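You operate a simulated robot arm through the tools that you are given. There is no shell and no other tool. Be economical: measure what you need, move in short steps, check, and stop when the job is done.

The job below is to be done with a simulated two-armed robot. You get a single attempt, and the scene is never put back.

JOB
Take the bench cloth from the top of the camera bench and lay it out flat on the top of the spinner bench.

It is judged by the outcome, as a careful person would: the job done as asked, and still so three seconds after it is handed in. It fails if anything else is knocked over, pushed out of place, dropped, spilled or broken. Flat cloth is picked up by pressing the open fingertips on it (5 to 10 N) and closing them slowly along it; thin cloth reads only 2 to 8 mm in the jaws.

ROBOT AND FRAMES
Two 7-joint arms with two-finger parallel grippers on one trunk, on a base that drives. Base frame: it is fixed to the floor where the robot stands at the start and does not move with it; the origin is under the middle of the robot, x ahead of it, y to its left, z up. Lengths are in mm, angles in rad, forces in N, time in s.
The left shoulder is at the start at [70, 163, 1245], the right one opposite. Places, roughly: top of the spinner bench [0, -1500, 900]. Payload 3.43 kg a hand.
The tool frame of a hand sits at the grasp point between the pads (the TCP): z along the fingers, y along the line on which they close. The tips reach 34 mm beyond it. Largest opening 128 mm; finger width 24, thickness 12; the body of the gripper, 48 by 130 mm, starts 96 mm behind the TCP.
Orientation is that of the tool frame in the base frame, as a unit quaternion [x, y, z, w]. With the fingers straight down and closing along the base's y, the tool's x points along the base's -x, its y along +y and its z along -z.

CONTROLS
- The arms move only by the tool send_rows. It takes "left_motion", "right_motion" or both (then of equal length, played together; a hand with none holds still); each is a list that holds one entry, the list of rows, each a list of 7 numbers: the shift along the tool's x, y, z in mm, then the turn, a rotation vector about the tool's x, y, z in rad, then the finger opening in mm, from 0 to 128. In form: [[[dx, dy, dz, rx, ry, rz, hand], ...]]. A call has 1 to 20 rows; each row is the pose to reach, as a shift and turn from the pose commanded when the call began, along the tool's axes at that moment. A row lasts 0.2 s, in which the tool goes at most 50 mm and 0.15 rad; a call with a longer step from one row to the next is refused whole, and so is a gripper value outside its range. Where a pose cannot be reached the arm comes as near as it can. A force on the tool above 40 N (or 10 N above the force at the start of the call, whichever is more), or a blocked arm, ends the call early, and 0.2 s more pass. Each finger travels about 153 mm/s and halts on what it meets, pressing with about 40 N; the grip force reading is that of the motor and also rises with nothing between the fingers. The clock runs only during rows and for 0.2 s after the last one: add rows that repeat a pose to give the fingers time. The reply holds the time, the measured pose of the TCP, the force on the tool along the base axes, the opening and the grip force, in the units named above and with some noise, and new pictures: "show" is both (left out), scene, wrist or none (wrist: the cameras of the hands that moved).
- Cameras (640 x 400 px; columns grow to the right, rows downward): "scene" is now at [132.6, 11.5, 1477]; the picture's right is [0.13, -0.99, 0.00], its down [-0.63, -0.08, -0.77] and it looks along [0.77, 0.10, -0.63] (base axes); focal length 273 px, centre (320, 200). "left" rides on the left gripper at [76, 11, -160] in its tool frame; the picture's right is [-0.15, 0.99, 0.00], its down [-0.88, -0.13, -0.46] and it looks along [-0.45, -0.07, 0.89] (tool axes); focal length 234 px, centre (320, 200). "right" rides on the right gripper at [76, -11, -160] in its tool frame; the picture's right is [0.15, 0.99, 0.00], its down [-0.88, 0.13, -0.46] and it looks along [-0.45, 0.07, 0.89] (tool axes); focal length 234 px, centre (320, 200). There is no depth. A picture from a camera that has moved, and an enlarged one, comes with that camera's place and axes in the base frame and with its lens. The place of the scene camera against the robot may be out by one fixed shift of up to 12 mm in any direction.
- raise_lower(by): slides the trunk up (or, below 0, down) by that many mm; the arms and the scene camera ride with it, the base frame stays. It gives what a move gives, with no picture.
- steer(legs): drives the robot by 1 to 6 legs, each [ahead, left, turn to the left] in mm, mm and rad, along the robot's own axes; the way and the turn of a leg run together, so that a leg with both is an arc; at most 1500 mm and 3.142 rad a leg. The arms and the cameras ride along, it lands a little off, and it stops where it bumps. It gives what a move gives, and a new picture of the scene camera.
- pan_tilt(pan, tilt): turns the head with the scene camera to pan (to the left, within 1.501 rad either way) and tilt (down, from -0.506 to 1.204), counted from straight ahead of the robot. It gives what a move gives, and a new picture of the scene camera.
- enlarge(camera, box): a new picture of the part [left, top, right, bottom] of that camera's present view, enlarged. No time passes.
- hand_in(): hands the job in; it is judged then, once.

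Work in short steps. Places have to be worked out from the pictures, the camera data and where the tool is seen: move nearer, look again, correct. Check each grasp and each placing, and mend what went wrong. You have 120 turns and 170 pictures in all, those below and enlarged ones among them. Open the grippers and draw the arms clear of the work before you hand the job in, unless the task says otherwise; then end with one line.

The tools are called after "Emit:" as name(argument=value, ...) on one line, values as JSON. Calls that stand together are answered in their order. send_rows: Moves the arms, as the interface text tells. Its arguments: {"type":"object","properties":{"left_motion":{"type":"array"},"right_motion":{"type":"array"},"show":{"type":"string","enum":["both","scene","wrist","none"]}},"required":[]} The other tools are called the same way: raise_lower (by) slides the trunk up or down; steer (legs) drives the base; pan_tilt (pan, tilt) turns the head that bears the scene camera; enlarge (camera, box) takes an enlarged picture of a part of a camera's view; hand_in () hands the job in.

At the start:

```text
t: 0.0
left_ee_pos: [582.6, 285.4, 1096.4]
left_tcp_rot: [-0.001, 1.0, 0.001, -0.001]
left_contact_force: [0.2, 0.4, 0.1]
left_width: 128.3
left_grasp_force: 0.0
right_ee_pos: [642.4, -325.3, 1064.9]
right_tcp_rot: [0.0, 1.0, 0.0, 0.0]
right_contact_force: [-0.2, 0.0, -0.3]
right_width: 128.0
right_grasp_force: 0.0
trunk travel left (down, up): [-725.0, 215.0]
robot x, y, heading: [-0.7, 0.6, 0.002]
head pan, tilt: [0.126, 0.686]
```

scene: 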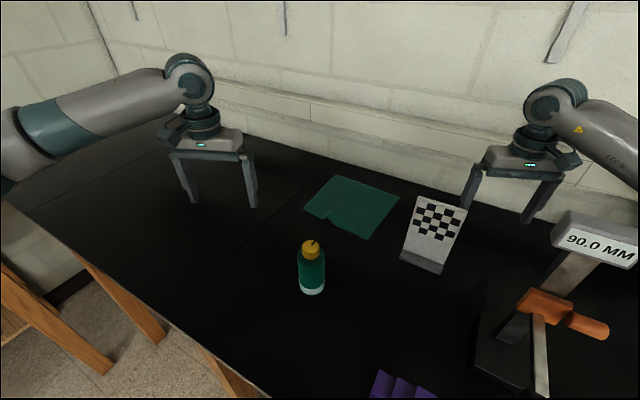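
right: 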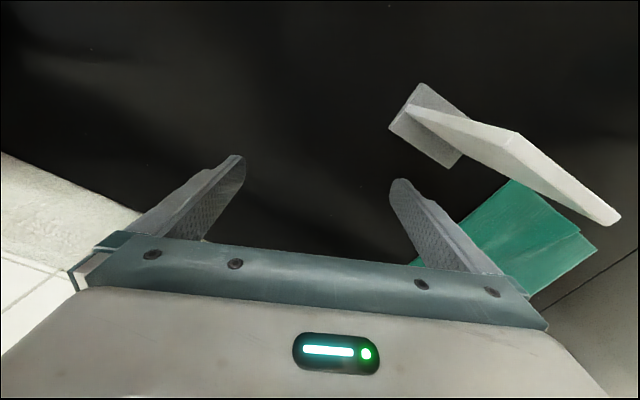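
left: 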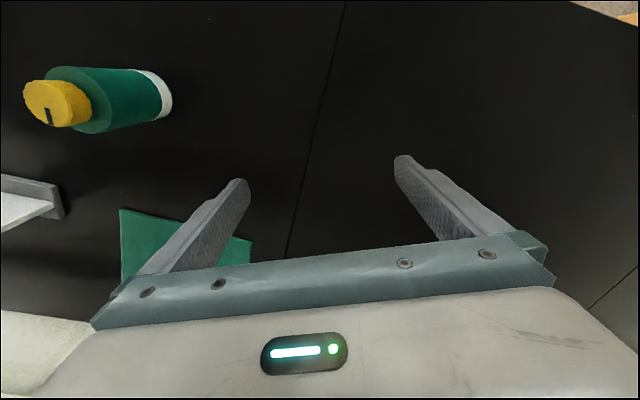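

The green sheet lies near the wall between the hands, and there is a purple folded thing near the front. I look closer at both before deciding which is the cloth.

Emit:
enlarge(camera="scene", box=[260, 150, 500, 300])

Emit:
pan_tilt(pan=-0.2, tilt=1.0)

```text
2.67 times, centred on (380, 225) of scene
camera zoom: at [132.6, 11.5, 1477.0], right [0.13, -0.99, 0.0], down [-0.63, -0.08, -0.77], along [0.77, 0.1, -0.63], focal length 728 px, centre (160, 133)
```

zoom: 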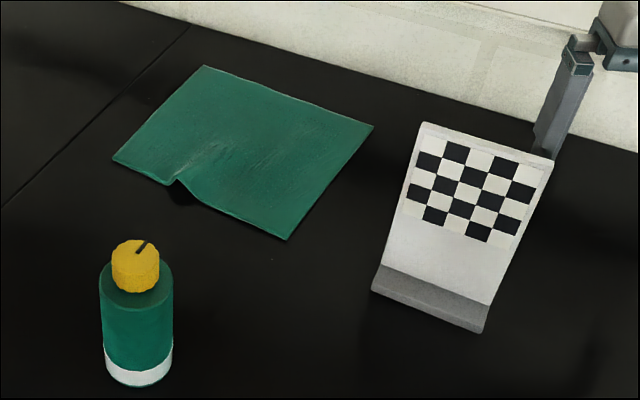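

```text
t: 0.8
left_ee_pos: [582.2, 286.6, 1098.2]
left_tcp_rot: [-0.001, 1.0, 0.0, 0.0]
left_contact_force: [-0.5, 0.9, -0.2]
left_width: 127.9
left_grasp_force: 0.1
right_ee_pos: [642.1, -325.1, 1064.4]
right_tcp_rot: [0.0, 1.0, 0.0, 0.0]
right_contact_force: [-0.1, -0.3, -0.3]
right_width: 128.2
right_grasp_force: 0.2
trunk travel left (down, up): [-725.0, 215.0]
robot x, y, heading: [0.6, 0.2, 0.0]
head pan, tilt: [-0.201, 1.0]
camera scene: at [116.1, -13.0, 1452.5], right [-0.2, -0.98, 0.0], down [-0.82, 0.17, -0.54], along [0.53, -0.11, -0.84], focal length 273 px, centre (320, 200)
```

scene: 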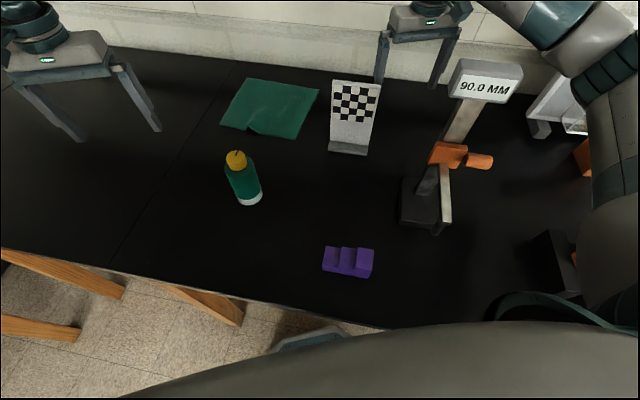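

The green sheet is the cloth (about 250 mm square, centre near [866, 0]); the purple thing is a block. Next I look at the spinner bench to the right.

Emit:
pan_tilt(pan=-1.5, tilt=0.5)

```text
t: 2.3
left_ee_pos: [582.4, 285.4, 1097.8]
left_tcp_rot: [-0.001, 1.0, 0.001, 0.0]
left_contact_force: [0.0, -0.2, -0.4]
left_width: 127.9
left_grasp_force: 0.0
right_ee_pos: [643.1, -324.8, 1062.9]
right_tcp_rot: [0.0, 1.0, 0.0, 0.0]
right_contact_force: [-0.5, 0.0, 1.3]
right_width: 128.2
right_grasp_force: 0.0
trunk travel left (down, up): [-725.0, 215.0]
robot x, y, heading: [0.5, 2.4, 0.003]
head pan, tilt: [-1.499, 0.499]
camera scene: at [54.4, -90.0, 1493.5], right [-1.0, -0.07, 0.0], down [-0.03, 0.48, -0.88], along [0.06, -0.88, -0.48], focal length 273 px, centre (320, 200)
```

scene: 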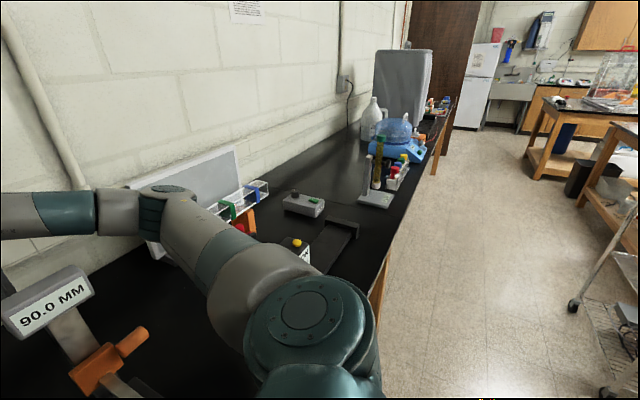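

The benches run in a row, angled about 22° to my heading. I zoom in on the region around [0, -1500].

Emit:
enlarge(camera="scene", box=[180, 40, 500, 270])

```text
1.74 times, centred on (340, 155) of scene
camera zoom: at [54.4, -90.0, 1493.5], right [-1.0, -0.07, 0.0], down [-0.03, 0.48, -0.88], along [0.06, -0.88, -0.48], focal length 475 px, centre (285, 278)
```

zoom: 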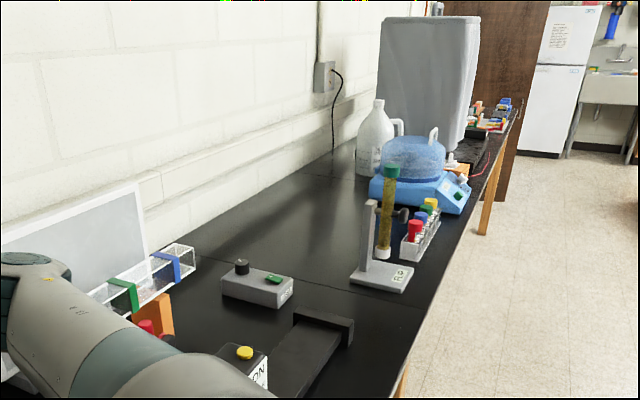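

The free part of the spinner bench, next to the seam, is where the job text puts it. I raise the trunk so the hands clear the gauge, then back off, turn square to the bench and slide left so the cloth is ahead.

Emit:
raise_lower(by=200)

Emit:
pan_tilt(pan=0, tilt=0.8)

Emit:
steer(legs=[[-150, 0, 0], [0, 0, -0.39], [0, 382, 0]])

```text
t: 4.5
left_ee_pos: [583.2, 285.6, 1296.4]
left_tcp_rot: [-0.002, 1.0, 0.0, 0.0]
left_contact_force: [-0.6, -0.7, -0.6]
left_width: 127.9
left_grasp_force: 0.0
right_ee_pos: [642.3, -324.8, 1263.9]
right_tcp_rot: [0.001, 1.0, 0.0, 0.0]
right_contact_force: [0.0, -0.2, 0.4]
right_width: 128.4
right_grasp_force: 0.0
trunk travel left (down, up): [-925.0, 15.0]
robot x, y, heading: [-1.2, 0.8, 0.0]
head pan, tilt: [-1.499, 0.499]
```

```text
t: 6.1
left_ee_pos: [581.8, 285.3, 1297.1]
left_tcp_rot: [-0.001, 1.0, 0.001, 0.0]
left_contact_force: [0.0, 0.6, -0.5]
left_width: 128.2
left_grasp_force: 0.1
right_ee_pos: [643.2, -324.9, 1264.6]
right_tcp_rot: [0.0, 1.0, 0.0, 0.0]
right_contact_force: [0.6, -0.2, -0.4]
right_width: 128.1
right_grasp_force: 0.1
trunk travel left (down, up): [-925.0, 15.0]
robot x, y, heading: [1.4, -0.8, -0.002]
head pan, tilt: [0.0, 0.799]
camera scene: at [128.5, 0.7, 1667.5], right [0.0, -1.0, 0.0], down [-0.72, 0.0, -0.7], along [0.7, 0.0, -0.72], focal length 273 px, centre (320, 200)
```

scene: 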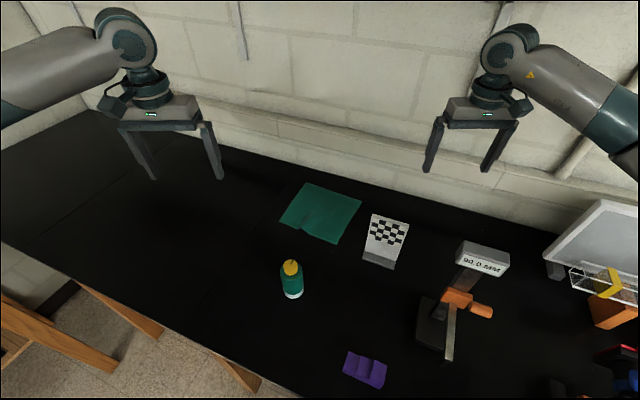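

```text
t: 9.8
left_ee_pos: [561.7, 192.3, 1298.0]
left_tcp_rot: [0.199, 0.98, 0.0, 0.0]
left_contact_force: [0.5, 0.6, -0.7]
left_width: 128.1
left_grasp_force: 0.1
right_ee_pos: [373.5, -402.8, 1264.8]
right_tcp_rot: [0.207, 0.978, -0.008, -0.004]
right_contact_force: [-24.0, -23.6, -5.1]
right_width: 110.9
right_grasp_force: 0.0
trunk travel left (down, up): [-925.0, 15.0]
robot x, y, heading: [-84.3, 157.6, -0.406]
head pan, tilt: [0.0, 0.799]
stopped in leg 3: the force on the tool passed its limit (the readings are from after the stop); the commanded pose is now the measured one
camera scene: at [32.2, 106.3, 1667.3], right [-0.39, -0.92, 0.0], down [-0.66, 0.28, -0.7], along [0.64, -0.27, -0.72], focal length 273 px, centre (320, 200)
```

scene: 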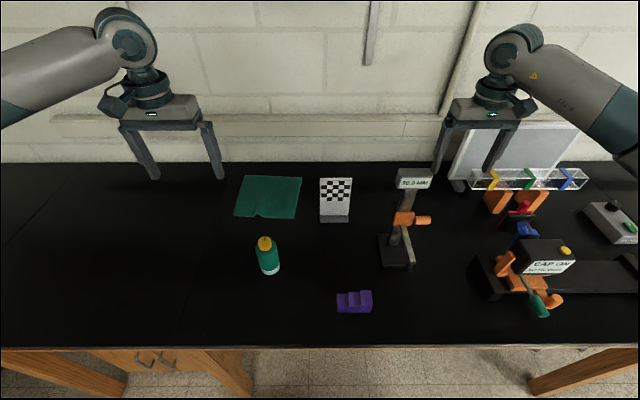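

The right finger touched the gauge display while sliding left, so that display is taller than I estimated. I first move back to the right, away from it.

Emit:
steer(legs=[[0, -60, 0]])

Emit:
enlarge(camera="scene", box=[320, 120, 520, 300])

```text
t: 10.7
left_ee_pos: [542.6, 144.6, 1296.1]
left_tcp_rot: [0.198, 0.98, -0.002, 0.001]
left_contact_force: [-0.1, 0.6, 0.1]
left_width: 128.0
left_grasp_force: 0.0
right_ee_pos: [358.6, -445.1, 1266.9]
right_tcp_rot: [0.202, 0.979, -0.006, 0.0]
right_contact_force: [0.1, 1.0, 0.1]
right_width: 128.2
right_grasp_force: 0.1
trunk travel left (down, up): [-925.0, 15.0]
robot x, y, heading: [-108.7, 100.6, -0.398]
head pan, tilt: [0.0, 0.799]
camera scene: at [13.2, 60.5, 1667.5], right [-0.39, -0.92, 0.01], down [-0.66, 0.27, -0.7], along [0.64, -0.27, -0.72], focal length 273 px, centre (320, 200)
```

scene: 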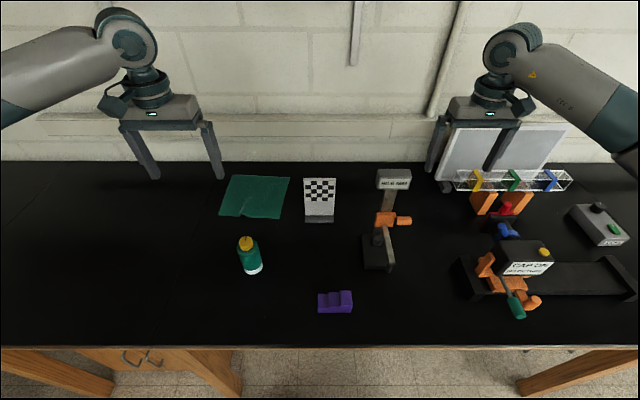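

```text
2.22 times, centred on (420, 210) of scene
camera zoom: at [13.2, 60.5, 1667.5], right [-0.39, -0.92, 0.01], down [-0.66, 0.27, -0.7], along [0.64, -0.27, -0.72], focal length 606 px, centre (98, 178)
```

zoom: 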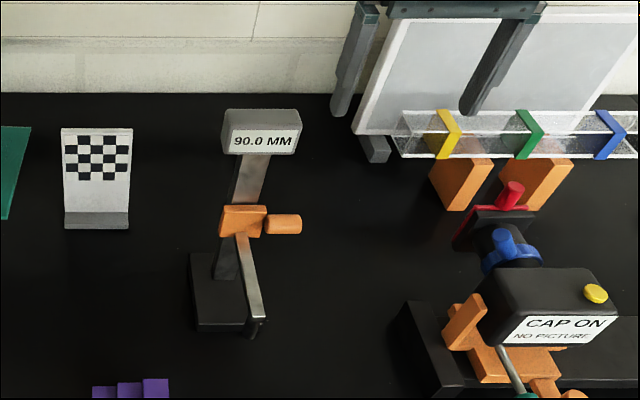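

The gauge still stands in place, and triangulation puts its display at about [399, -294, 1231]. I lift the right hand well above it before moving on.

Emit:
send_rows(right_motion=[[[0, 0, -40, 0, 0, 0, 128], [0, 0, -80, 0, 0, 0, 128], [0, 0, -120, 0, 0, 0, 128], [0, 0, -150, 0, 0, 0, 128]]], show="scene")

```text
t: 11.7
left_ee_pos: [537.9, 139.0, 1296.6]
left_tcp_rot: [0.198, 0.98, 0.0, 0.002]
left_contact_force: [-0.4, -0.3, 0.3]
left_width: 128.2
left_grasp_force: 0.0
right_ee_pos: [356.9, -450.4, 1418.0]
right_tcp_rot: [0.201, 0.979, -0.004, 0.002]
right_contact_force: [-1.0, 0.4, 0.8]
right_width: 128.2
right_grasp_force: 0.1
trunk travel left (down, up): [-925.0, 15.0]
robot x, y, heading: [-110.9, 104.1, -0.401]
head pan, tilt: [0.0, 0.799]
camera scene: at [8.4, 51.7, 1667.6], right [-0.39, -0.92, 0.0], down [-0.66, 0.28, -0.7], along [0.64, -0.27, -0.72], focal length 273 px, centre (320, 200)
```

scene: 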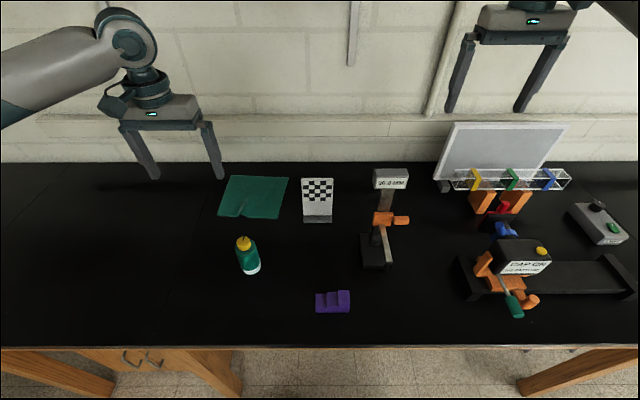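

The bench edge is now square to me. I drive 270 left and then 130 ahead, with the right hand well above the gauge.

Emit:
steer(legs=[[0, 272, 0], [125, 0, 0]])

```text
t: 14.5
left_ee_pos: [739.4, 331.1, 1293.7]
left_tcp_rot: [0.206, 0.978, -0.003, -0.003]
left_contact_force: [1.2, 1.5, -1.3]
left_width: 128.0
left_grasp_force: 0.1
right_ee_pos: [548.5, -253.7, 1418.7]
right_tcp_rot: [0.211, 0.978, -0.008, -0.002]
right_contact_force: [1.4, 1.3, 0.3]
right_width: 127.8
right_grasp_force: 0.1
trunk travel left (down, up): [-925.0, 15.0]
robot x, y, heading: [82.4, 301.5, -0.419]
head pan, tilt: [0.0, 0.799]
stopped in leg 2: the robot was blocked; the commanded pose is now the measured one
camera scene: at [210.2, 255.6, 1667.1], right [-0.41, -0.91, 0.01], down [-0.66, 0.29, -0.7], along [0.63, -0.29, -0.72], focal length 273 px, centre (320, 200)
```

scene: 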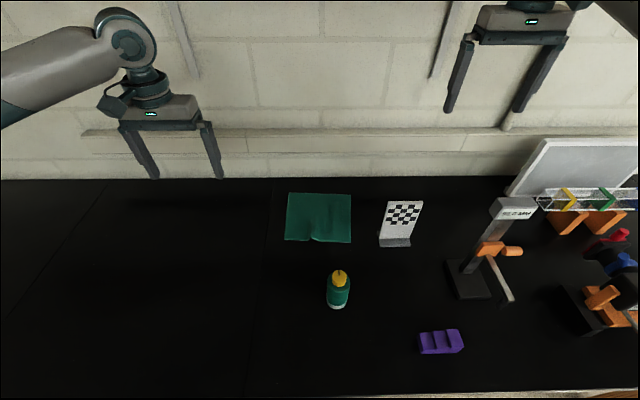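

The base has just touched something in front, so I back off 15 mm before using the arms.

Emit:
steer(legs=[[-15, 0, 0]])

Emit:
enlarge(camera="scene", box=[240, 160, 440, 285])

```text
t: 15.3
left_ee_pos: [728.0, 329.3, 1293.2]
left_tcp_rot: [0.207, 0.978, -0.001, -0.003]
left_contact_force: [0.5, -0.4, 0.2]
left_width: 128.1
left_grasp_force: 0.0
right_ee_pos: [537.0, -256.8, 1414.6]
right_tcp_rot: [0.211, 0.977, -0.004, -0.003]
right_contact_force: [0.4, 0.9, 0.0]
right_width: 127.9
right_grasp_force: 0.1
trunk travel left (down, up): [-925.0, 15.0]
robot x, y, heading: [71.3, 303.7, -0.417]
head pan, tilt: [0.0, 0.799]
camera scene: at [198.7, 252.0, 1666.6], right [-0.41, -0.91, 0.0], down [-0.66, 0.29, -0.69], along [0.63, -0.28, -0.72], focal length 273 px, centre (320, 200)
```

scene: 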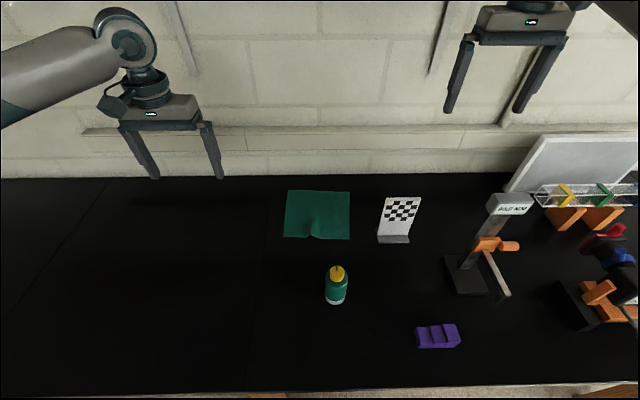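

```text
3.20 times, centred on (340, 222) of scene
camera zoom: at [198.7, 252.0, 1666.6], right [-0.41, -0.91, 0.0], down [-0.66, 0.29, -0.69], along [0.63, -0.28, -0.72], focal length 873 px, centre (256, 128)
```

zoom: 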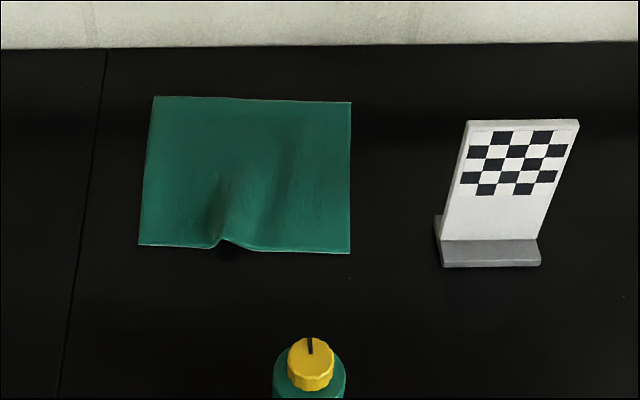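

I move both hands laterally at height until they are above the two near corners, with the fingers set to about 44 mm.

Emit:
send_rows(right_motion=[[[-12, 42, 0, 0, 0, 0, 44], [-24, 84, 0, 0, 0, 0, 44], [-36, 127, 0, 0, 0, 0, 44], [-48, 170, 0, 0, 0, 0, 44], [-60, 212, 0, 0, 0, 0, 44], [-71, 254, 0, 0, 0, 0, 44], [-71, 254, 40, 0, 0, 0, 44], [-71, 254, 80, 0, 0, 0, 44], [-71, 254, 120, 0, 0, 0, 44]]], left_motion=[[[-24, -31, 0, 0, 0, 0, 44], [-48, -63, 0, 0, 0, 0, 44], [-72, -94, 0, 0, 0, 0, 44], [-96, -126, 0, 0, 0, 0, 44], [-120, -157, 0, 0, 0, 0, 44], [-143, -188, 0, 0, 0, 0, 44], [-143, -188, 0, 0, 0, 0, 44], [-143, -188, 0, 0, 0, 0, 44], [-143, -188, 0, 0, 0, 0, 44]]])

```text
t: 17.3
left_ee_pos: [775.4, 98.8, 1295.6]
left_tcp_rot: [0.207, 0.978, 0.001, -0.001]
left_contact_force: [0.5, 0.3, 0.2]
left_width: 43.9
left_grasp_force: 0.1
right_ee_pos: [697.6, -55.0, 1293.2]
right_tcp_rot: [0.21, 0.978, -0.003, 0.001]
right_contact_force: [-0.5, -0.1, 0.2]
right_width: 43.9
right_grasp_force: 0.0
trunk travel left (down, up): [-925.0, 15.0]
robot x, y, heading: [67.9, 305.4, -0.42]
head pan, tilt: [0.0, 0.799]
camera scene: at [190.4, 250.9, 1667.4], right [-0.41, -0.91, 0.0], down [-0.66, 0.29, -0.7], along [0.64, -0.28, -0.72], focal length 273 px, centre (320, 200)
camera right: at [624.5, -32.2, 1452.3], right [0.27, 0.96, -0.01], down [0.86, -0.24, 0.46], along [0.44, -0.13, -0.89], focal length 234 px, centre (320, 200)
camera left: at [711.6, 139.2, 1456.0], right [0.53, 0.85, 0.0], down [0.75, -0.48, 0.45], along [0.38, -0.24, -0.89], focal length 234 px, centre (320, 200)
```

scene: 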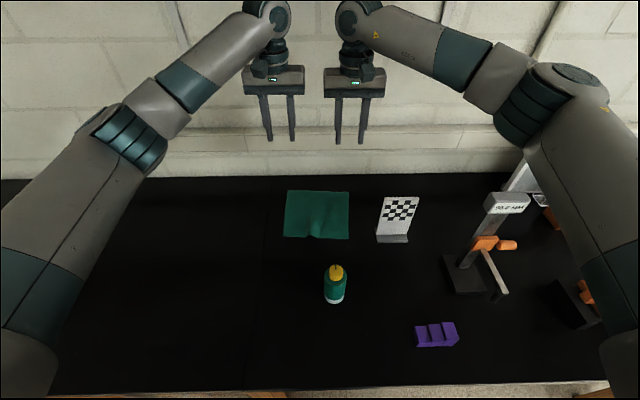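
right: 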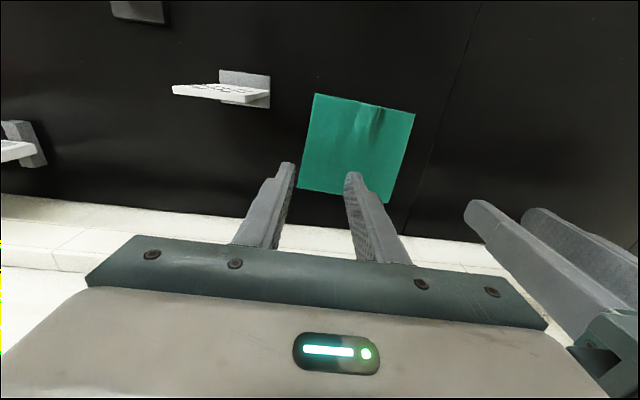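
left: 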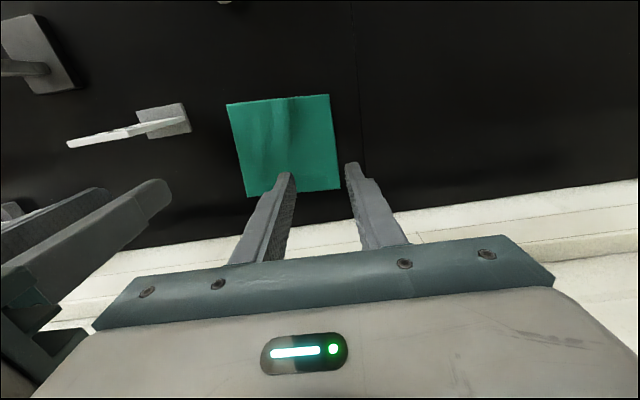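

The wrist cameras put the near corners at C≈[642,-61] and D≈[746,150], about 30 mm nearer than the scene camera does. I keep the trunk high so the elbow stays off the gauge, lower both hands by 240 and look again.

Emit:
send_rows(right_motion=[[[5, 0, 40, 0, 0, 0, 44], [10, 0, 80, 0, 0, 0, 44], [15, 1, 120, 0, 0, 0, 44], [20, 2, 160, 0, 0, 0, 44], [25, 3, 200, 0, 0, 0, 44], [25, 3, 240, 0, 0, 0, 44]]], left_motion=[[[5, 0, 40, 0, 0, 0, 44], [10, 0, 80, 0, 0, 0, 44], [15, 1, 120, 0, 0, 0, 44], [20, 2, 160, 0, 0, 0, 44], [25, 2, 200, 0, 0, 0, 44], [25, 2, 240, 0, 0, 0, 44]]])

```text
t: 18.7
left_ee_pos: [754.3, 111.1, 1056.0]
left_tcp_rot: [0.206, 0.979, 0.0, 0.0]
left_contact_force: [-0.5, -0.1, -0.4]
left_width: 44.1
left_grasp_force: 0.0
right_ee_pos: [674.6, -44.7, 1055.2]
right_tcp_rot: [0.211, 0.977, -0.004, 0.0]
right_contact_force: [-0.3, -0.7, -0.1]
right_width: 44.0
right_grasp_force: 0.1
trunk travel left (down, up): [-925.0, 15.0]
robot x, y, heading: [74.5, 304.5, -0.418]
head pan, tilt: [0.0, 0.799]
camera scene: at [189.7, 251.1, 1667.6], right [-0.41, -0.91, 0.0], down [-0.66, 0.29, -0.7], along [0.64, -0.28, -0.72], focal length 273 px, centre (320, 200)
camera right: at [602.2, -22.0, 1213.5], right [0.27, 0.96, -0.01], down [0.86, -0.24, 0.46], along [0.44, -0.13, -0.89], focal length 234 px, centre (320, 200)
camera left: at [690.5, 152.0, 1217.2], right [0.53, 0.85, 0.0], down [0.75, -0.47, 0.46], along [0.39, -0.24, -0.89], focal length 234 px, centre (320, 200)
```

scene: 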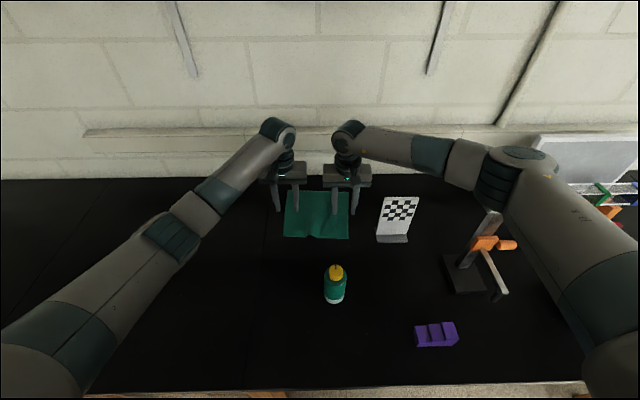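
right: 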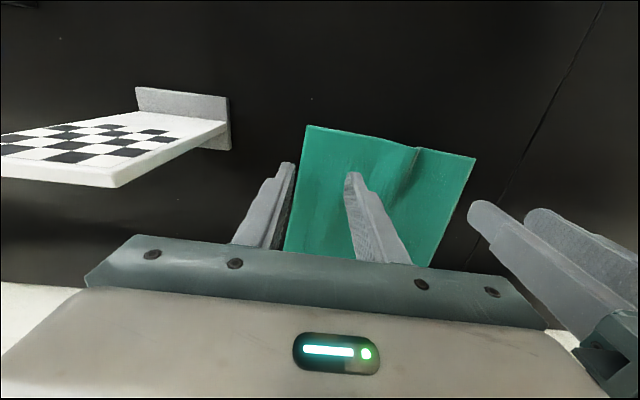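
left: 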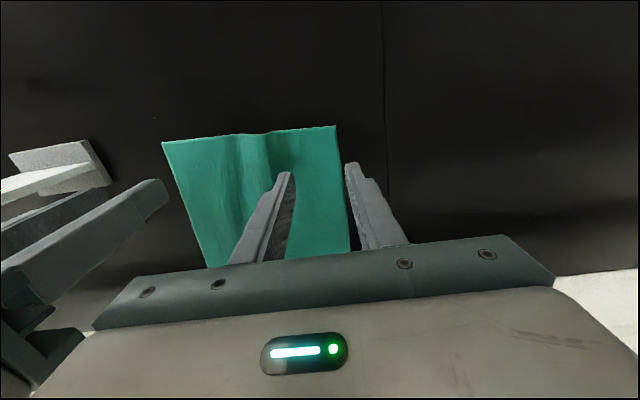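

The right elbow has come close to the gauge display, though the gauge hasn't shifted. I slide the robot 160 mm left, away from the gauge, and will reach back to the right with the hands.

Emit:
steer(legs=[[0, 160, 0]])

```text
t: 20.3
left_ee_pos: [774.6, 191.4, 1056.0]
left_tcp_rot: [0.243, 0.97, 0.0, 0.0]
left_contact_force: [-0.5, -0.3, -0.6]
left_width: 44.0
left_grasp_force: 0.1
right_ee_pos: [684.2, 42.5, 1054.7]
right_tcp_rot: [0.247, 0.969, -0.006, -0.001]
right_contact_force: [-0.4, 0.3, 0.7]
right_width: 43.9
right_grasp_force: 0.0
trunk travel left (down, up): [-925.0, 15.0]
robot x, y, heading: [104.6, 435.6, -0.493]
head pan, tilt: [0.0, 0.799]
stopped in leg 1: the robot was blocked; the commanded pose is now the measured one
camera scene: at [222.4, 375.0, 1667.4], right [-0.47, -0.88, 0.0], down [-0.63, 0.34, -0.7], along [0.61, -0.33, -0.72], focal length 273 px, centre (320, 200)
```

scene: 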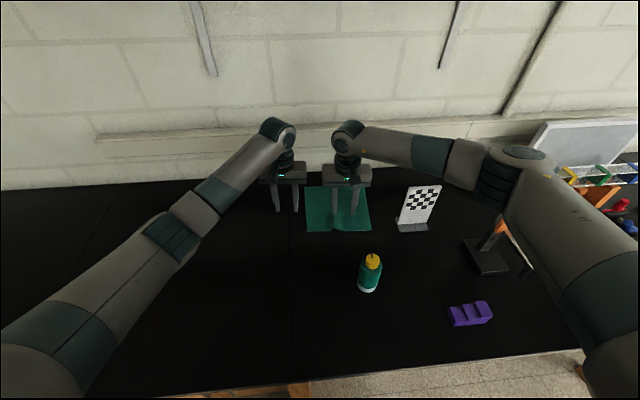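

The base scraped the bench and turned slightly. I back off 60 mm, straighten up and continue left.

Emit:
steer(legs=[[-60, 0, 0], [0, 0, 0.075], [0, 70, 0]])

```text
t: 22.3
left_ee_pos: [761.3, 320.7, 1058.3]
left_tcp_rot: [0.209, 0.978, 0.004, 0.0]
left_contact_force: [-0.2, -0.9, 0.4]
left_width: 43.9
left_grasp_force: 0.1
right_ee_pos: [681.1, 165.1, 1054.8]
right_tcp_rot: [0.212, 0.977, -0.001, 0.0]
right_contact_force: [-0.5, -0.8, -0.8]
right_width: 44.1
right_grasp_force: 0.1
trunk travel left (down, up): [-925.0, 15.0]
robot x, y, heading: [80.3, 519.5, -0.42]
head pan, tilt: [0.0, 0.799]
camera scene: at [195.4, 459.5, 1667.4], right [-0.41, -0.91, -0.01], down [-0.65, 0.3, -0.7], along [0.64, -0.28, -0.72], focal length 273 px, centre (320, 200)
```

scene: 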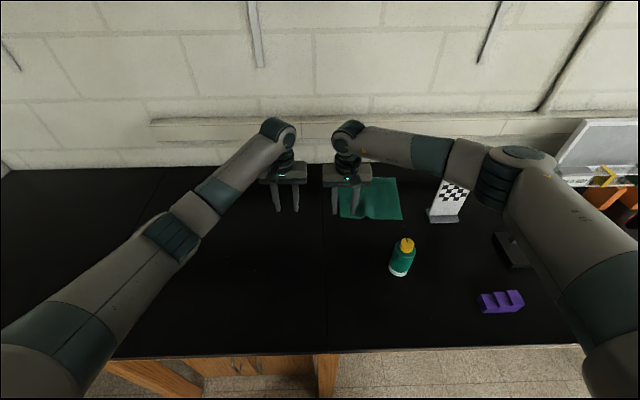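

I have room again; I go ahead 75 and right 50 so both corners are comfortably in reach.

Emit:
steer(legs=[[0, -45, 0], [70, 0, 0]])

```text
t: 23.9
left_ee_pos: [804.8, 263.9, 1053.9]
left_tcp_rot: [0.205, 0.979, 0.002, -0.002]
left_contact_force: [0.8, -0.6, -0.8]
left_width: 43.8
left_grasp_force: 0.1
right_ee_pos: [724.6, 107.4, 1051.7]
right_tcp_rot: [0.21, 0.978, -0.004, -0.003]
right_contact_force: [1.2, 0.1, -0.4]
right_width: 44.0
right_grasp_force: 0.1
trunk travel left (down, up): [-925.0, 15.0]
robot x, y, heading: [115.9, 460.4, -0.415]
head pan, tilt: [0.0, 0.799]
stopped in leg 2: the robot was blocked; the commanded pose is now the measured one
camera scene: at [241.9, 401.9, 1666.5], right [-0.41, -0.91, 0.0], down [-0.66, 0.29, -0.69], along [0.63, -0.28, -0.72], focal length 273 px, centre (320, 200)
```

scene: 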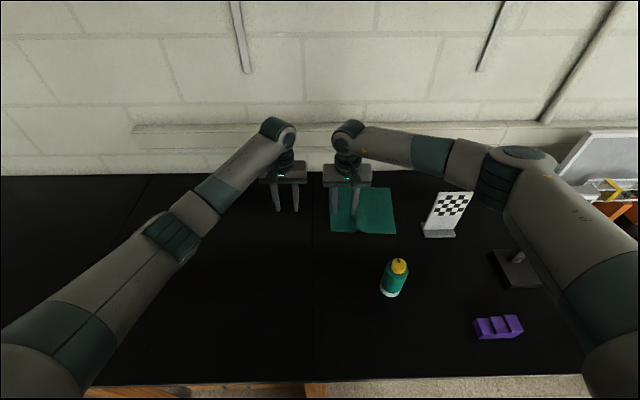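

Blocked lightly again, so I back off 12 mm.

Emit:
steer(legs=[[-12, 0, 0]])

```text
t: 24.7
left_ee_pos: [791.7, 268.6, 1054.4]
left_tcp_rot: [0.205, 0.979, 0.001, -0.002]
left_contact_force: [0.8, -1.3, 0.6]
left_width: 43.8
left_grasp_force: 0.1
right_ee_pos: [713.0, 112.4, 1051.8]
right_tcp_rot: [0.211, 0.977, -0.003, -0.001]
right_contact_force: [-0.3, -0.4, 0.3]
right_width: 43.7
right_grasp_force: 0.2
trunk travel left (down, up): [-925.0, 15.0]
robot x, y, heading: [104.2, 464.6, -0.416]
head pan, tilt: [0.0, 0.799]
camera scene: at [228.6, 406.4, 1666.7], right [-0.41, -0.91, 0.0], down [-0.66, 0.29, -0.69], along [0.63, -0.28, -0.72], focal length 273 px, centre (320, 200)
```

scene: 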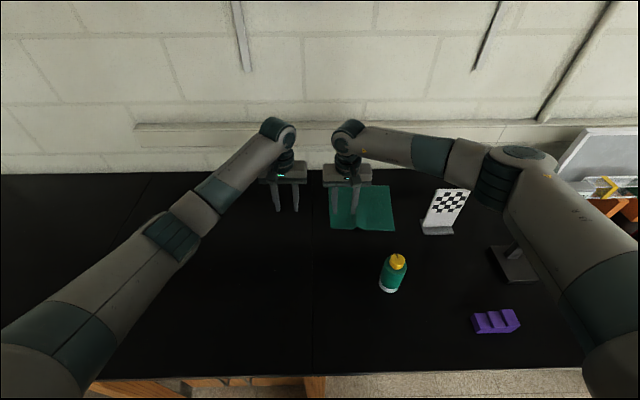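

Both hands go right by about 157 mm and ahead 24, at present height.

Emit:
send_rows(right_motion=[[[-6, -39, 0, 0, 0, 0, 44], [-12, -78, 0, 0, 0, 0, 44], [-18, -117, 0, 0, 0, 0, 44], [-24, -155, 0, 0, 0, 0, 44], [-24, -155, 0, 0, 0, 0, 44]]], left_motion=[[[-6, -40, 0, 0, 0, 0, 44], [-12, -80, 0, 0, 0, 0, 44], [-18, -120, 0, 0, 0, 0, 44], [-23, -160, 0, 0, 0, 0, 44], [-23, -160, 0, 0, 0, 0, 44]]])

```text
t: 25.9
left_ee_pos: [744.9, 116.4, 1056.1]
left_tcp_rot: [0.205, 0.979, 0.0, 0.0]
left_contact_force: [0.6, 0.3, 0.3]
left_width: 43.9
left_grasp_force: 0.2
right_ee_pos: [669.8, -37.2, 1057.8]
right_tcp_rot: [0.211, 0.978, -0.004, 0.001]
right_contact_force: [1.1, -0.1, -0.2]
right_width: 43.9
right_grasp_force: 0.0
trunk travel left (down, up): [-925.0, 15.0]
robot x, y, heading: [106.3, 464.0, -0.427]
head pan, tilt: [0.0, 0.799]
camera scene: at [224.0, 411.1, 1667.4], right [-0.41, -0.91, 0.0], down [-0.66, 0.29, -0.7], along [0.64, -0.28, -0.72], focal length 273 px, centre (320, 200)
camera right: at [596.1, -14.9, 1216.5], right [0.27, 0.96, -0.01], down [0.86, -0.24, 0.46], along [0.44, -0.13, -0.89], focal length 234 px, centre (320, 200)
camera left: at [680.2, 156.4, 1216.1], right [0.53, 0.85, 0.0], down [0.75, -0.47, 0.46], along [0.39, -0.24, -0.89], focal length 234 px, centre (320, 200)
```

scene: 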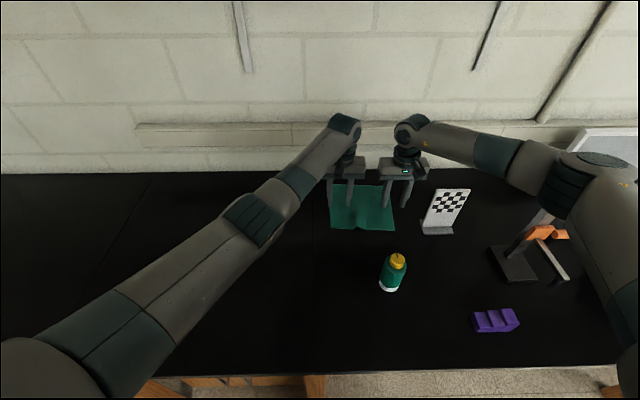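
right: 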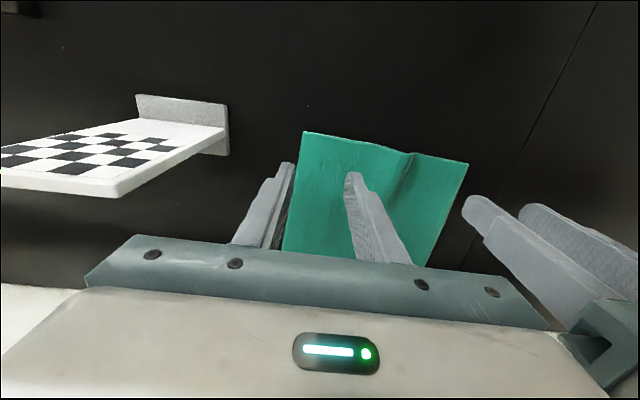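
left: 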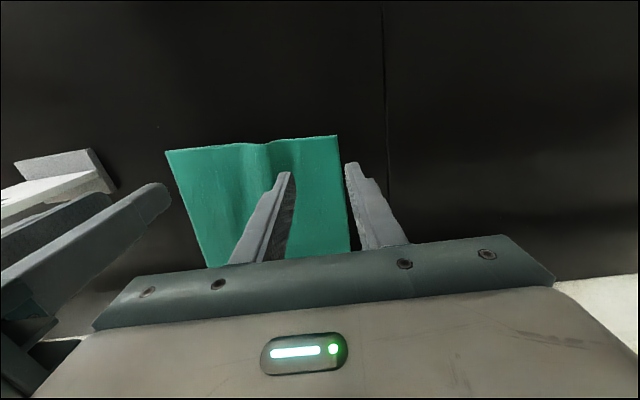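

The corners now come out at C≈[660,-57] and D≈[762,139]. I lower 80 and move about 18 ahead for a closer look.

Emit:
send_rows(right_motion=[[[-6, 2, 27, 0, 0, 0, 44], [-12, 4, 54, 0, 0, 0, 44], [-18, 5, 85, 0, 0, 0, 44], [-18, 5, 85, 0, 0, 0, 44]]], left_motion=[[[-6, -1, 27, 0, 0, 0, 44], [-12, -2, 54, 0, 0, 0, 44], [-18, -3, 85, 0, 0, 0, 44], [-18, -3, 85, 0, 0, 0, 44]]])

```text
t: 26.9
left_ee_pos: [756.7, 108.3, 983.7]
left_tcp_rot: [0.206, 0.979, 0.0, 0.001]
left_contact_force: [-0.4, 0.8, 0.2]
left_width: 43.9
left_grasp_force: 0.1
left hand out of reach, approached as far as the arm can: row 3, 4
right_ee_pos: [687.2, -41.2, 974.5]
right_tcp_rot: [0.21, 0.978, -0.005, 0.001]
right_contact_force: [0.9, -0.2, -0.1]
right_width: 43.9
right_grasp_force: 0.1
trunk travel left (down, up): [-925.0, 15.0]
robot x, y, heading: [105.8, 464.2, -0.422]
head pan, tilt: [0.0, 0.799]
camera scene: at [221.7, 410.6, 1667.6], right [-0.41, -0.91, 0.0], down [-0.66, 0.29, -0.7], along [0.64, -0.28, -0.72], focal length 273 px, centre (320, 200)
camera right: at [612.9, -18.4, 1132.9], right [0.27, 0.96, -0.01], down [0.86, -0.24, 0.46], along [0.44, -0.13, -0.89], focal length 234 px, centre (320, 200)
camera left: at [692.3, 148.8, 1143.0], right [0.53, 0.85, 0.0], down [0.75, -0.47, 0.46], along [0.39, -0.24, -0.89], focal length 234 px, centre (320, 200)
```

scene: 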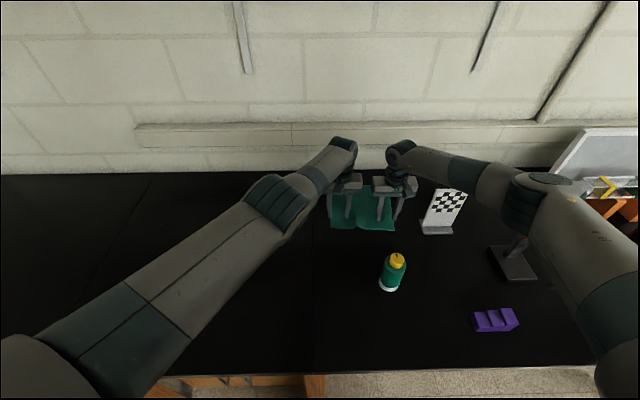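
right: 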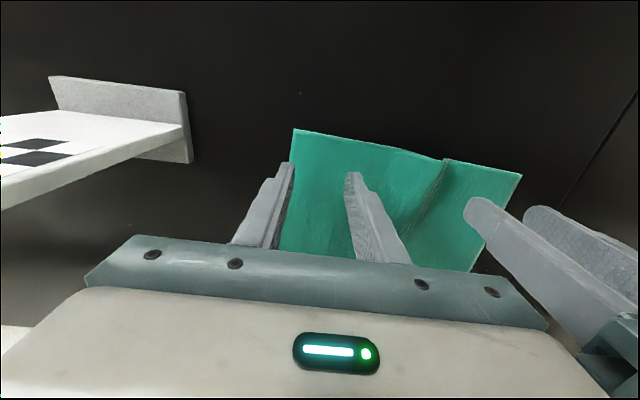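
left: 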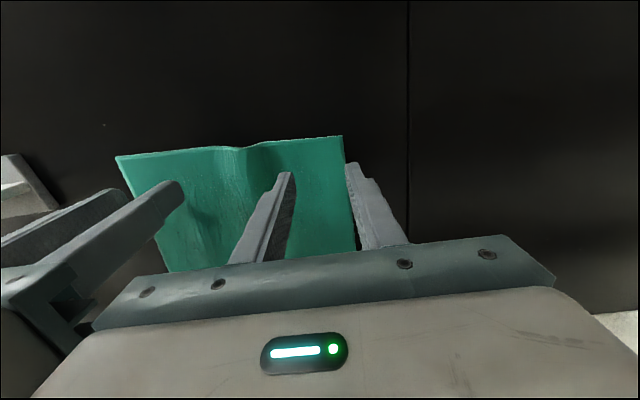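

The estimates have settled at C≈[652,-58] and D≈[755,140], and both hands are almost above their grasp points. The left arm is at its limit with the trunk this high, so I raise the hands 120 and then lower the trunk 150.

Emit:
send_rows(right_motion=[[[0, 0, -40, 0, 0, 0, 44], [0, 0, -80, 0, 0, 0, 44], [0, 0, -120, 0, 0, 0, 44], [0, 0, -120, 0, 0, 0, 44]]], left_motion=[[[0, 0, -40, 0, 0, 0, 44], [0, 0, -80, 0, 0, 0, 44], [0, 0, -120, 0, 0, 0, 44], [0, 0, -120, 0, 0, 0, 44]]], show="none")

Emit:
raise_lower(by=-75)

Emit:
pan_tilt(pan=-0.4, tilt=0.8)

```text
t: 27.9
left_ee_pos: [756.7, 109.9, 1104.1]
left_tcp_rot: [0.205, 0.979, 0.0, 0.001]
left_contact_force: [-0.3, 0.4, 0.3]
left_width: 44.0
left_grasp_force: 0.2
right_ee_pos: [687.7, -37.6, 1092.5]
right_tcp_rot: [0.21, 0.978, -0.005, 0.0]
right_contact_force: [-0.5, -0.5, -0.6]
right_width: 44.1
right_grasp_force: 0.0
trunk travel left (down, up): [-925.0, 15.0]
robot x, y, heading: [106.5, 464.8, -0.42]
head pan, tilt: [0.0, 0.799]
```

```text
t: 29.0
left_ee_pos: [757.6, 109.7, 1029.3]
left_tcp_rot: [0.205, 0.979, 0.0, 0.001]
left_contact_force: [-0.1, -1.1, -0.5]
left_width: 44.0
left_grasp_force: 0.1
right_ee_pos: [687.4, -38.0, 1018.4]
right_tcp_rot: [0.21, 0.978, -0.005, 0.001]
right_contact_force: [0.1, -0.8, -0.2]
right_width: 43.9
right_grasp_force: 0.0
trunk travel left (down, up): [-850.0, 90.0]
robot x, y, heading: [106.1, 462.9, -0.418]
head pan, tilt: [0.0, 0.799]
```

```text
t: 29.9
left_ee_pos: [756.8, 110.4, 1028.2]
left_tcp_rot: [0.206, 0.979, 0.0, 0.0]
left_contact_force: [0.1, 0.6, 0.3]
left_width: 44.2
left_grasp_force: 0.0
right_ee_pos: [688.1, -37.3, 1018.9]
right_tcp_rot: [0.21, 0.978, -0.004, -0.001]
right_contact_force: [-0.3, 0.6, -0.6]
right_width: 44.1
right_grasp_force: 0.0
trunk travel left (down, up): [-850.0, 90.0]
robot x, y, heading: [106.2, 461.7, -0.417]
head pan, tilt: [-0.4, 0.799]
camera scene: at [203.7, 384.4, 1592.5], right [-0.73, -0.69, 0.0], down [-0.49, 0.52, -0.7], along [0.48, -0.51, -0.72], focal length 273 px, centre (320, 200)
```

scene: 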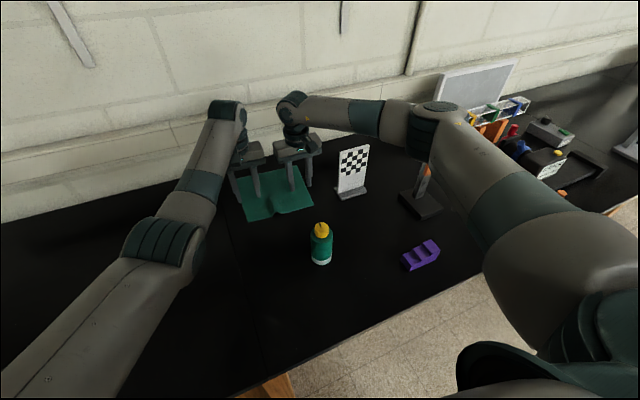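

Everything is clear, with the elbow well to the left of the gauge. I lower the trunk another 60 and view the wrists.

Emit:
raise_lower(by=-60)

Emit:
send_rows(right_motion=[[[3, 2, 20, 0, 0, 0, 44], [3, 2, 30, 0, 0, 0, 44]]], left_motion=[[[0, -5, 20, 0, 0, 0, 44], [0, -5, 40, 0, 0, 0, 44]]], show="wrist")

```text
t: 30.9
left_ee_pos: [756.3, 110.6, 970.1]
left_tcp_rot: [0.205, 0.979, -0.001, 0.001]
left_contact_force: [0.2, 0.2, -0.3]
left_width: 43.9
left_grasp_force: 0.0
right_ee_pos: [686.9, -36.5, 958.5]
right_tcp_rot: [0.211, 0.978, -0.004, 0.001]
right_contact_force: [0.6, -0.1, 1.5]
right_width: 43.7
right_grasp_force: 0.1
trunk travel left (down, up): [-790.0, 150.0]
robot x, y, heading: [105.0, 460.8, -0.418]
head pan, tilt: [-0.4, 0.799]
```

```text
t: 31.2
left_ee_pos: [752.6, 108.4, 958.1]
left_tcp_rot: [0.205, 0.979, 0.001, 0.001]
left_contact_force: [-1.1, -0.3, 4.3]
left_width: 44.0
left_grasp_force: 0.1
right_ee_pos: [687.0, -36.0, 957.5]
right_tcp_rot: [0.211, 0.977, -0.003, 0.006]
right_contact_force: [-3.6, 2.1, 15.5]
right_width: 44.0
right_grasp_force: 0.2
trunk travel left (down, up): [-790.0, 150.0]
robot x, y, heading: [104.5, 460.9, -0.418]
head pan, tilt: [-0.4, 0.799]
stopped in row 1 (right hand): the force on the tool passed its limit (the readings are from after the stop); the commanded pose is now the measured one
camera right: at [611.7, -13.7, 1115.1], right [0.28, 0.96, -0.01], down [0.85, -0.24, 0.47], along [0.45, -0.13, -0.88], focal length 234 px, centre (320, 200)
camera left: at [689.2, 148.7, 1118.1], right [0.53, 0.85, 0.0], down [0.75, -0.47, 0.46], along [0.39, -0.24, -0.89], focal length 234 px, centre (320, 200)
```

right: 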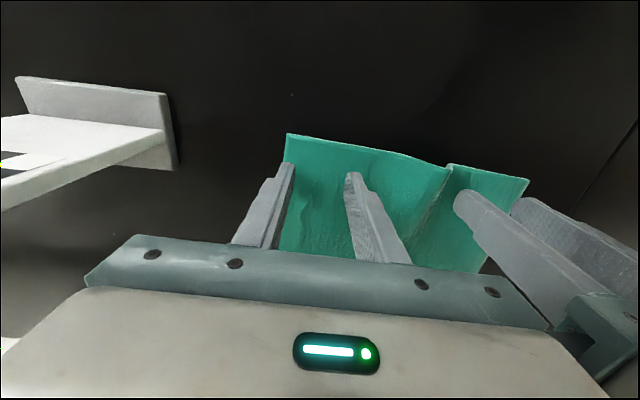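
left: 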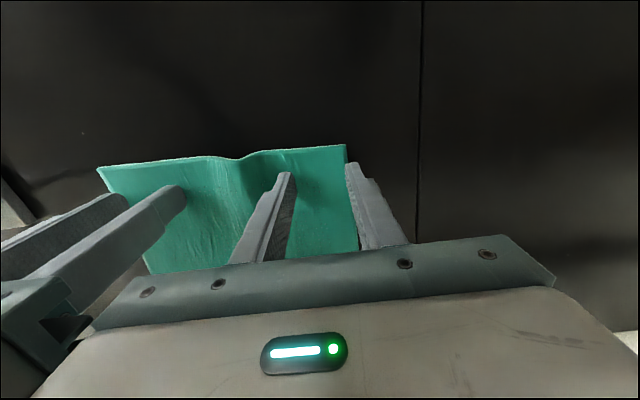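

The right tips met the surface at z≈923, so the bench top is really about 920. With that height, all the camera estimates agree: C≈[644,-51], D≈[743,142]. I lift 12, narrow the fingers to 32 and trim positions.

Emit:
send_rows(right_motion=[[[0, 0, -12, 0, 0, 0, 44], [11, 0, -12, 0, 0, 0, 32], [11, 0, -12, 0, 0, 0, 32]]], left_motion=[[[0, 0, -12, 0, 0, 0, 44], [4, -5, -12, 0, 0, 0, 32], [4, -5, -12, 0, 0, 0, 32]]], show="wrist")

```text
t: 32.0
left_ee_pos: [749.7, 104.7, 967.9]
left_tcp_rot: [0.205, 0.979, -0.001, -0.001]
left_contact_force: [0.2, 1.0, -0.3]
left_width: 31.9
left_grasp_force: 0.1
right_ee_pos: [677.4, -33.2, 965.3]
right_tcp_rot: [0.212, 0.977, -0.005, 0.005]
right_contact_force: [0.2, 0.3, 0.9]
right_width: 32.0
right_grasp_force: 0.0
trunk travel left (down, up): [-790.0, 150.0]
robot x, y, heading: [104.7, 461.2, -0.421]
head pan, tilt: [-0.4, 0.799]
camera right: at [603.6, -9.6, 1124.0], right [0.28, 0.96, -0.01], down [0.85, -0.24, 0.46], along [0.44, -0.13, -0.89], focal length 234 px, centre (320, 200)
camera left: at [686.0, 144.9, 1128.1], right [0.53, 0.85, 0.0], down [0.75, -0.47, 0.46], along [0.39, -0.24, -0.89], focal length 234 px, centre (320, 200)
```

right: 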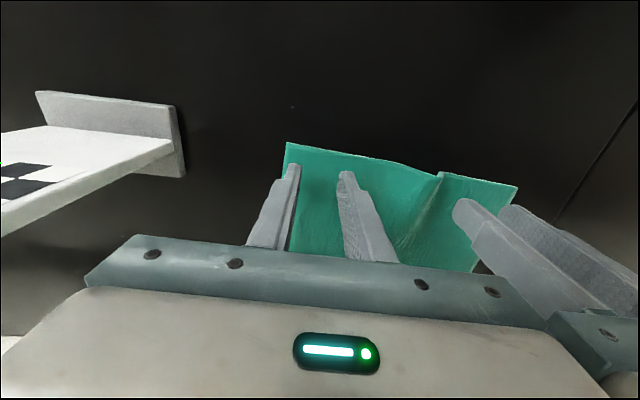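
left: 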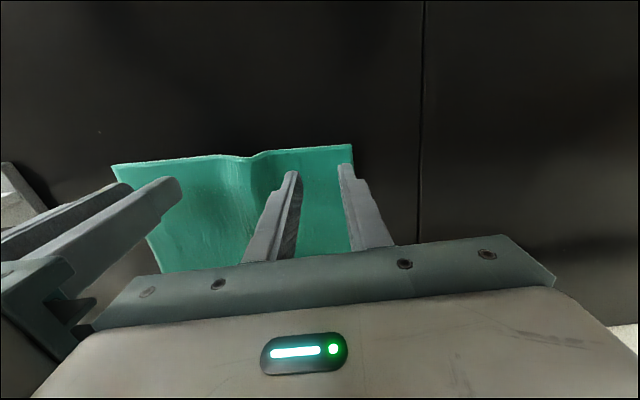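

Both hands bracket their corners. I press the right hand down slowly in 3 mm rows.

Emit:
send_rows(right_motion=[[[0, 4, 3, 0, 0, 0, 32], [0, 4, 6, 0, 0, 0, 32], [0, 4, 8, 0, 0, 0, 32], [0, 4, 10, 0, 0, 0, 32], [0, 4, 11, 0, 0, 0, 32]]], show="none")

```text
t: 33.2
left_ee_pos: [749.2, 103.7, 969.6]
left_tcp_rot: [0.205, 0.979, -0.001, 0.001]
left_contact_force: [-0.4, 0.4, 0.2]
left_width: 31.9
left_grasp_force: 0.0
right_ee_pos: [678.5, -30.3, 957.7]
right_tcp_rot: [0.212, 0.977, -0.004, 0.007]
right_contact_force: [0.2, -3.5, 15.9]
right_width: 32.2
right_grasp_force: 0.1
trunk travel left (down, up): [-790.0, 150.0]
robot x, y, heading: [104.7, 461.6, -0.422]
head pan, tilt: [-0.4, 0.799]
```

Contact is at 957.5 with 16 N; I ease up 1.5 mm and close slowly.

Emit:
send_rows(right_motion=[[[0, 0, -1.5, 0, 0, 0, 32], [0, 0, -1.5, 0, 0, 0, 29], [0, 0, -1.5, 0, 0, 0, 26], [0, 0, -1.5, 0, 0, 0, 23], [0, 0, -1.5, 0, 0, 0, 20], [0, 0, -1.5, 0, 0, 0, 17], [0, 0, -1.5, 0, 0, 0, 14], [0, 0, -1.5, 0, 0, 0, 11], [0, 0, -1.5, 0, 0, 0, 8], [0, 0, -1.5, 0, 0, 0, 5], [0, 0, -1.5, 0, 0, 0, 2], [0, 0, -1.5, 0, 0, 0, 0], [0, 0, -1.5, 0, 0, 0, 0]]], show="wrist")

```text
t: 36.0
left_ee_pos: [748.9, 104.9, 969.4]
left_tcp_rot: [0.205, 0.979, 0.001, 0.001]
left_contact_force: [-0.7, -0.2, 0.6]
left_width: 32.0
left_grasp_force: 0.2
right_ee_pos: [678.2, -28.6, 956.9]
right_tcp_rot: [0.213, 0.977, -0.004, 0.005]
right_contact_force: [-1.1, 0.8, 13.0]
right_width: 0.1
right_grasp_force: 33.1
trunk travel left (down, up): [-790.0, 150.0]
robot x, y, heading: [104.0, 459.1, -0.422]
head pan, tilt: [-0.4, 0.799]
camera right: at [603.3, -5.7, 1115.3], right [0.28, 0.96, -0.01], down [0.85, -0.24, 0.47], along [0.45, -0.14, -0.88], focal length 234 px, centre (320, 200)
```

right: 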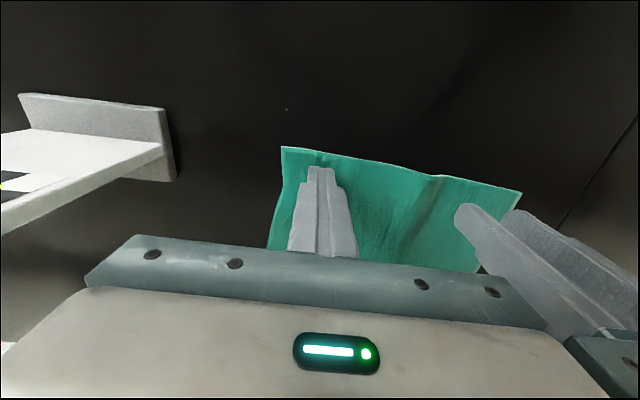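

A width of 0.1 suggests the cloth was not caught, so I look closely.

Emit:
enlarge(camera="right", box=[240, 120, 440, 260])

```text
2.86 times, centred on (340, 190) of right
camera zoom: at [603.3, -5.7, 1115.3], right [0.28, 0.96, -0.01], down [0.85, -0.24, 0.47], along [0.45, -0.14, -0.88], focal length 669 px, centre (263, 229)
```

zoom: 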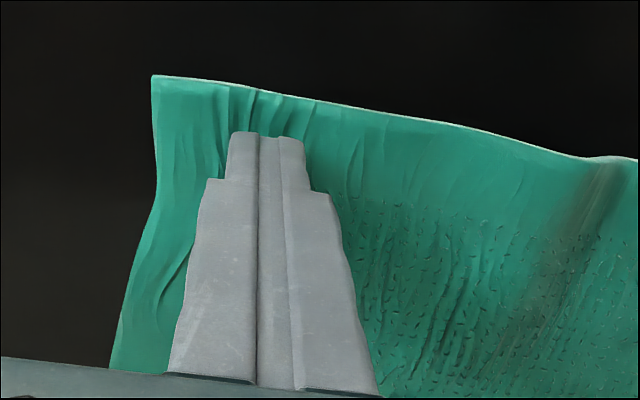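

The cloth is gathered at the tips but maybe not between them. I lift 15 mm to test.

Emit:
send_rows(right_motion=[[[0, 0, -8, 0, 0, 0, 0], [0, 0, -20, 0, 0, 0, 0], [0, 0, -20, 0, 0, 0, 0]]], show="wrist")

```text
t: 36.8
left_ee_pos: [749.7, 104.4, 968.0]
left_tcp_rot: [0.206, 0.979, 0.0, 0.001]
left_contact_force: [-0.6, -1.5, 0.3]
left_width: 32.0
left_grasp_force: 0.0
right_ee_pos: [679.5, -29.0, 977.2]
right_tcp_rot: [0.213, 0.977, -0.004, 0.005]
right_contact_force: [-0.2, 0.3, 0.4]
right_width: 0.1
right_grasp_force: 33.1
trunk travel left (down, up): [-790.0, 150.0]
robot x, y, heading: [105.0, 461.0, -0.419]
head pan, tilt: [-0.4, 0.799]
camera right: at [604.5, -6.4, 1134.3], right [0.28, 0.96, -0.01], down [0.85, -0.24, 0.46], along [0.44, -0.13, -0.89], focal length 234 px, centre (320, 200)
```

right: 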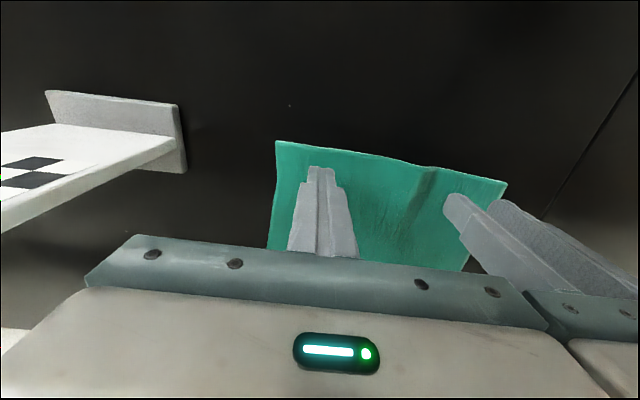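

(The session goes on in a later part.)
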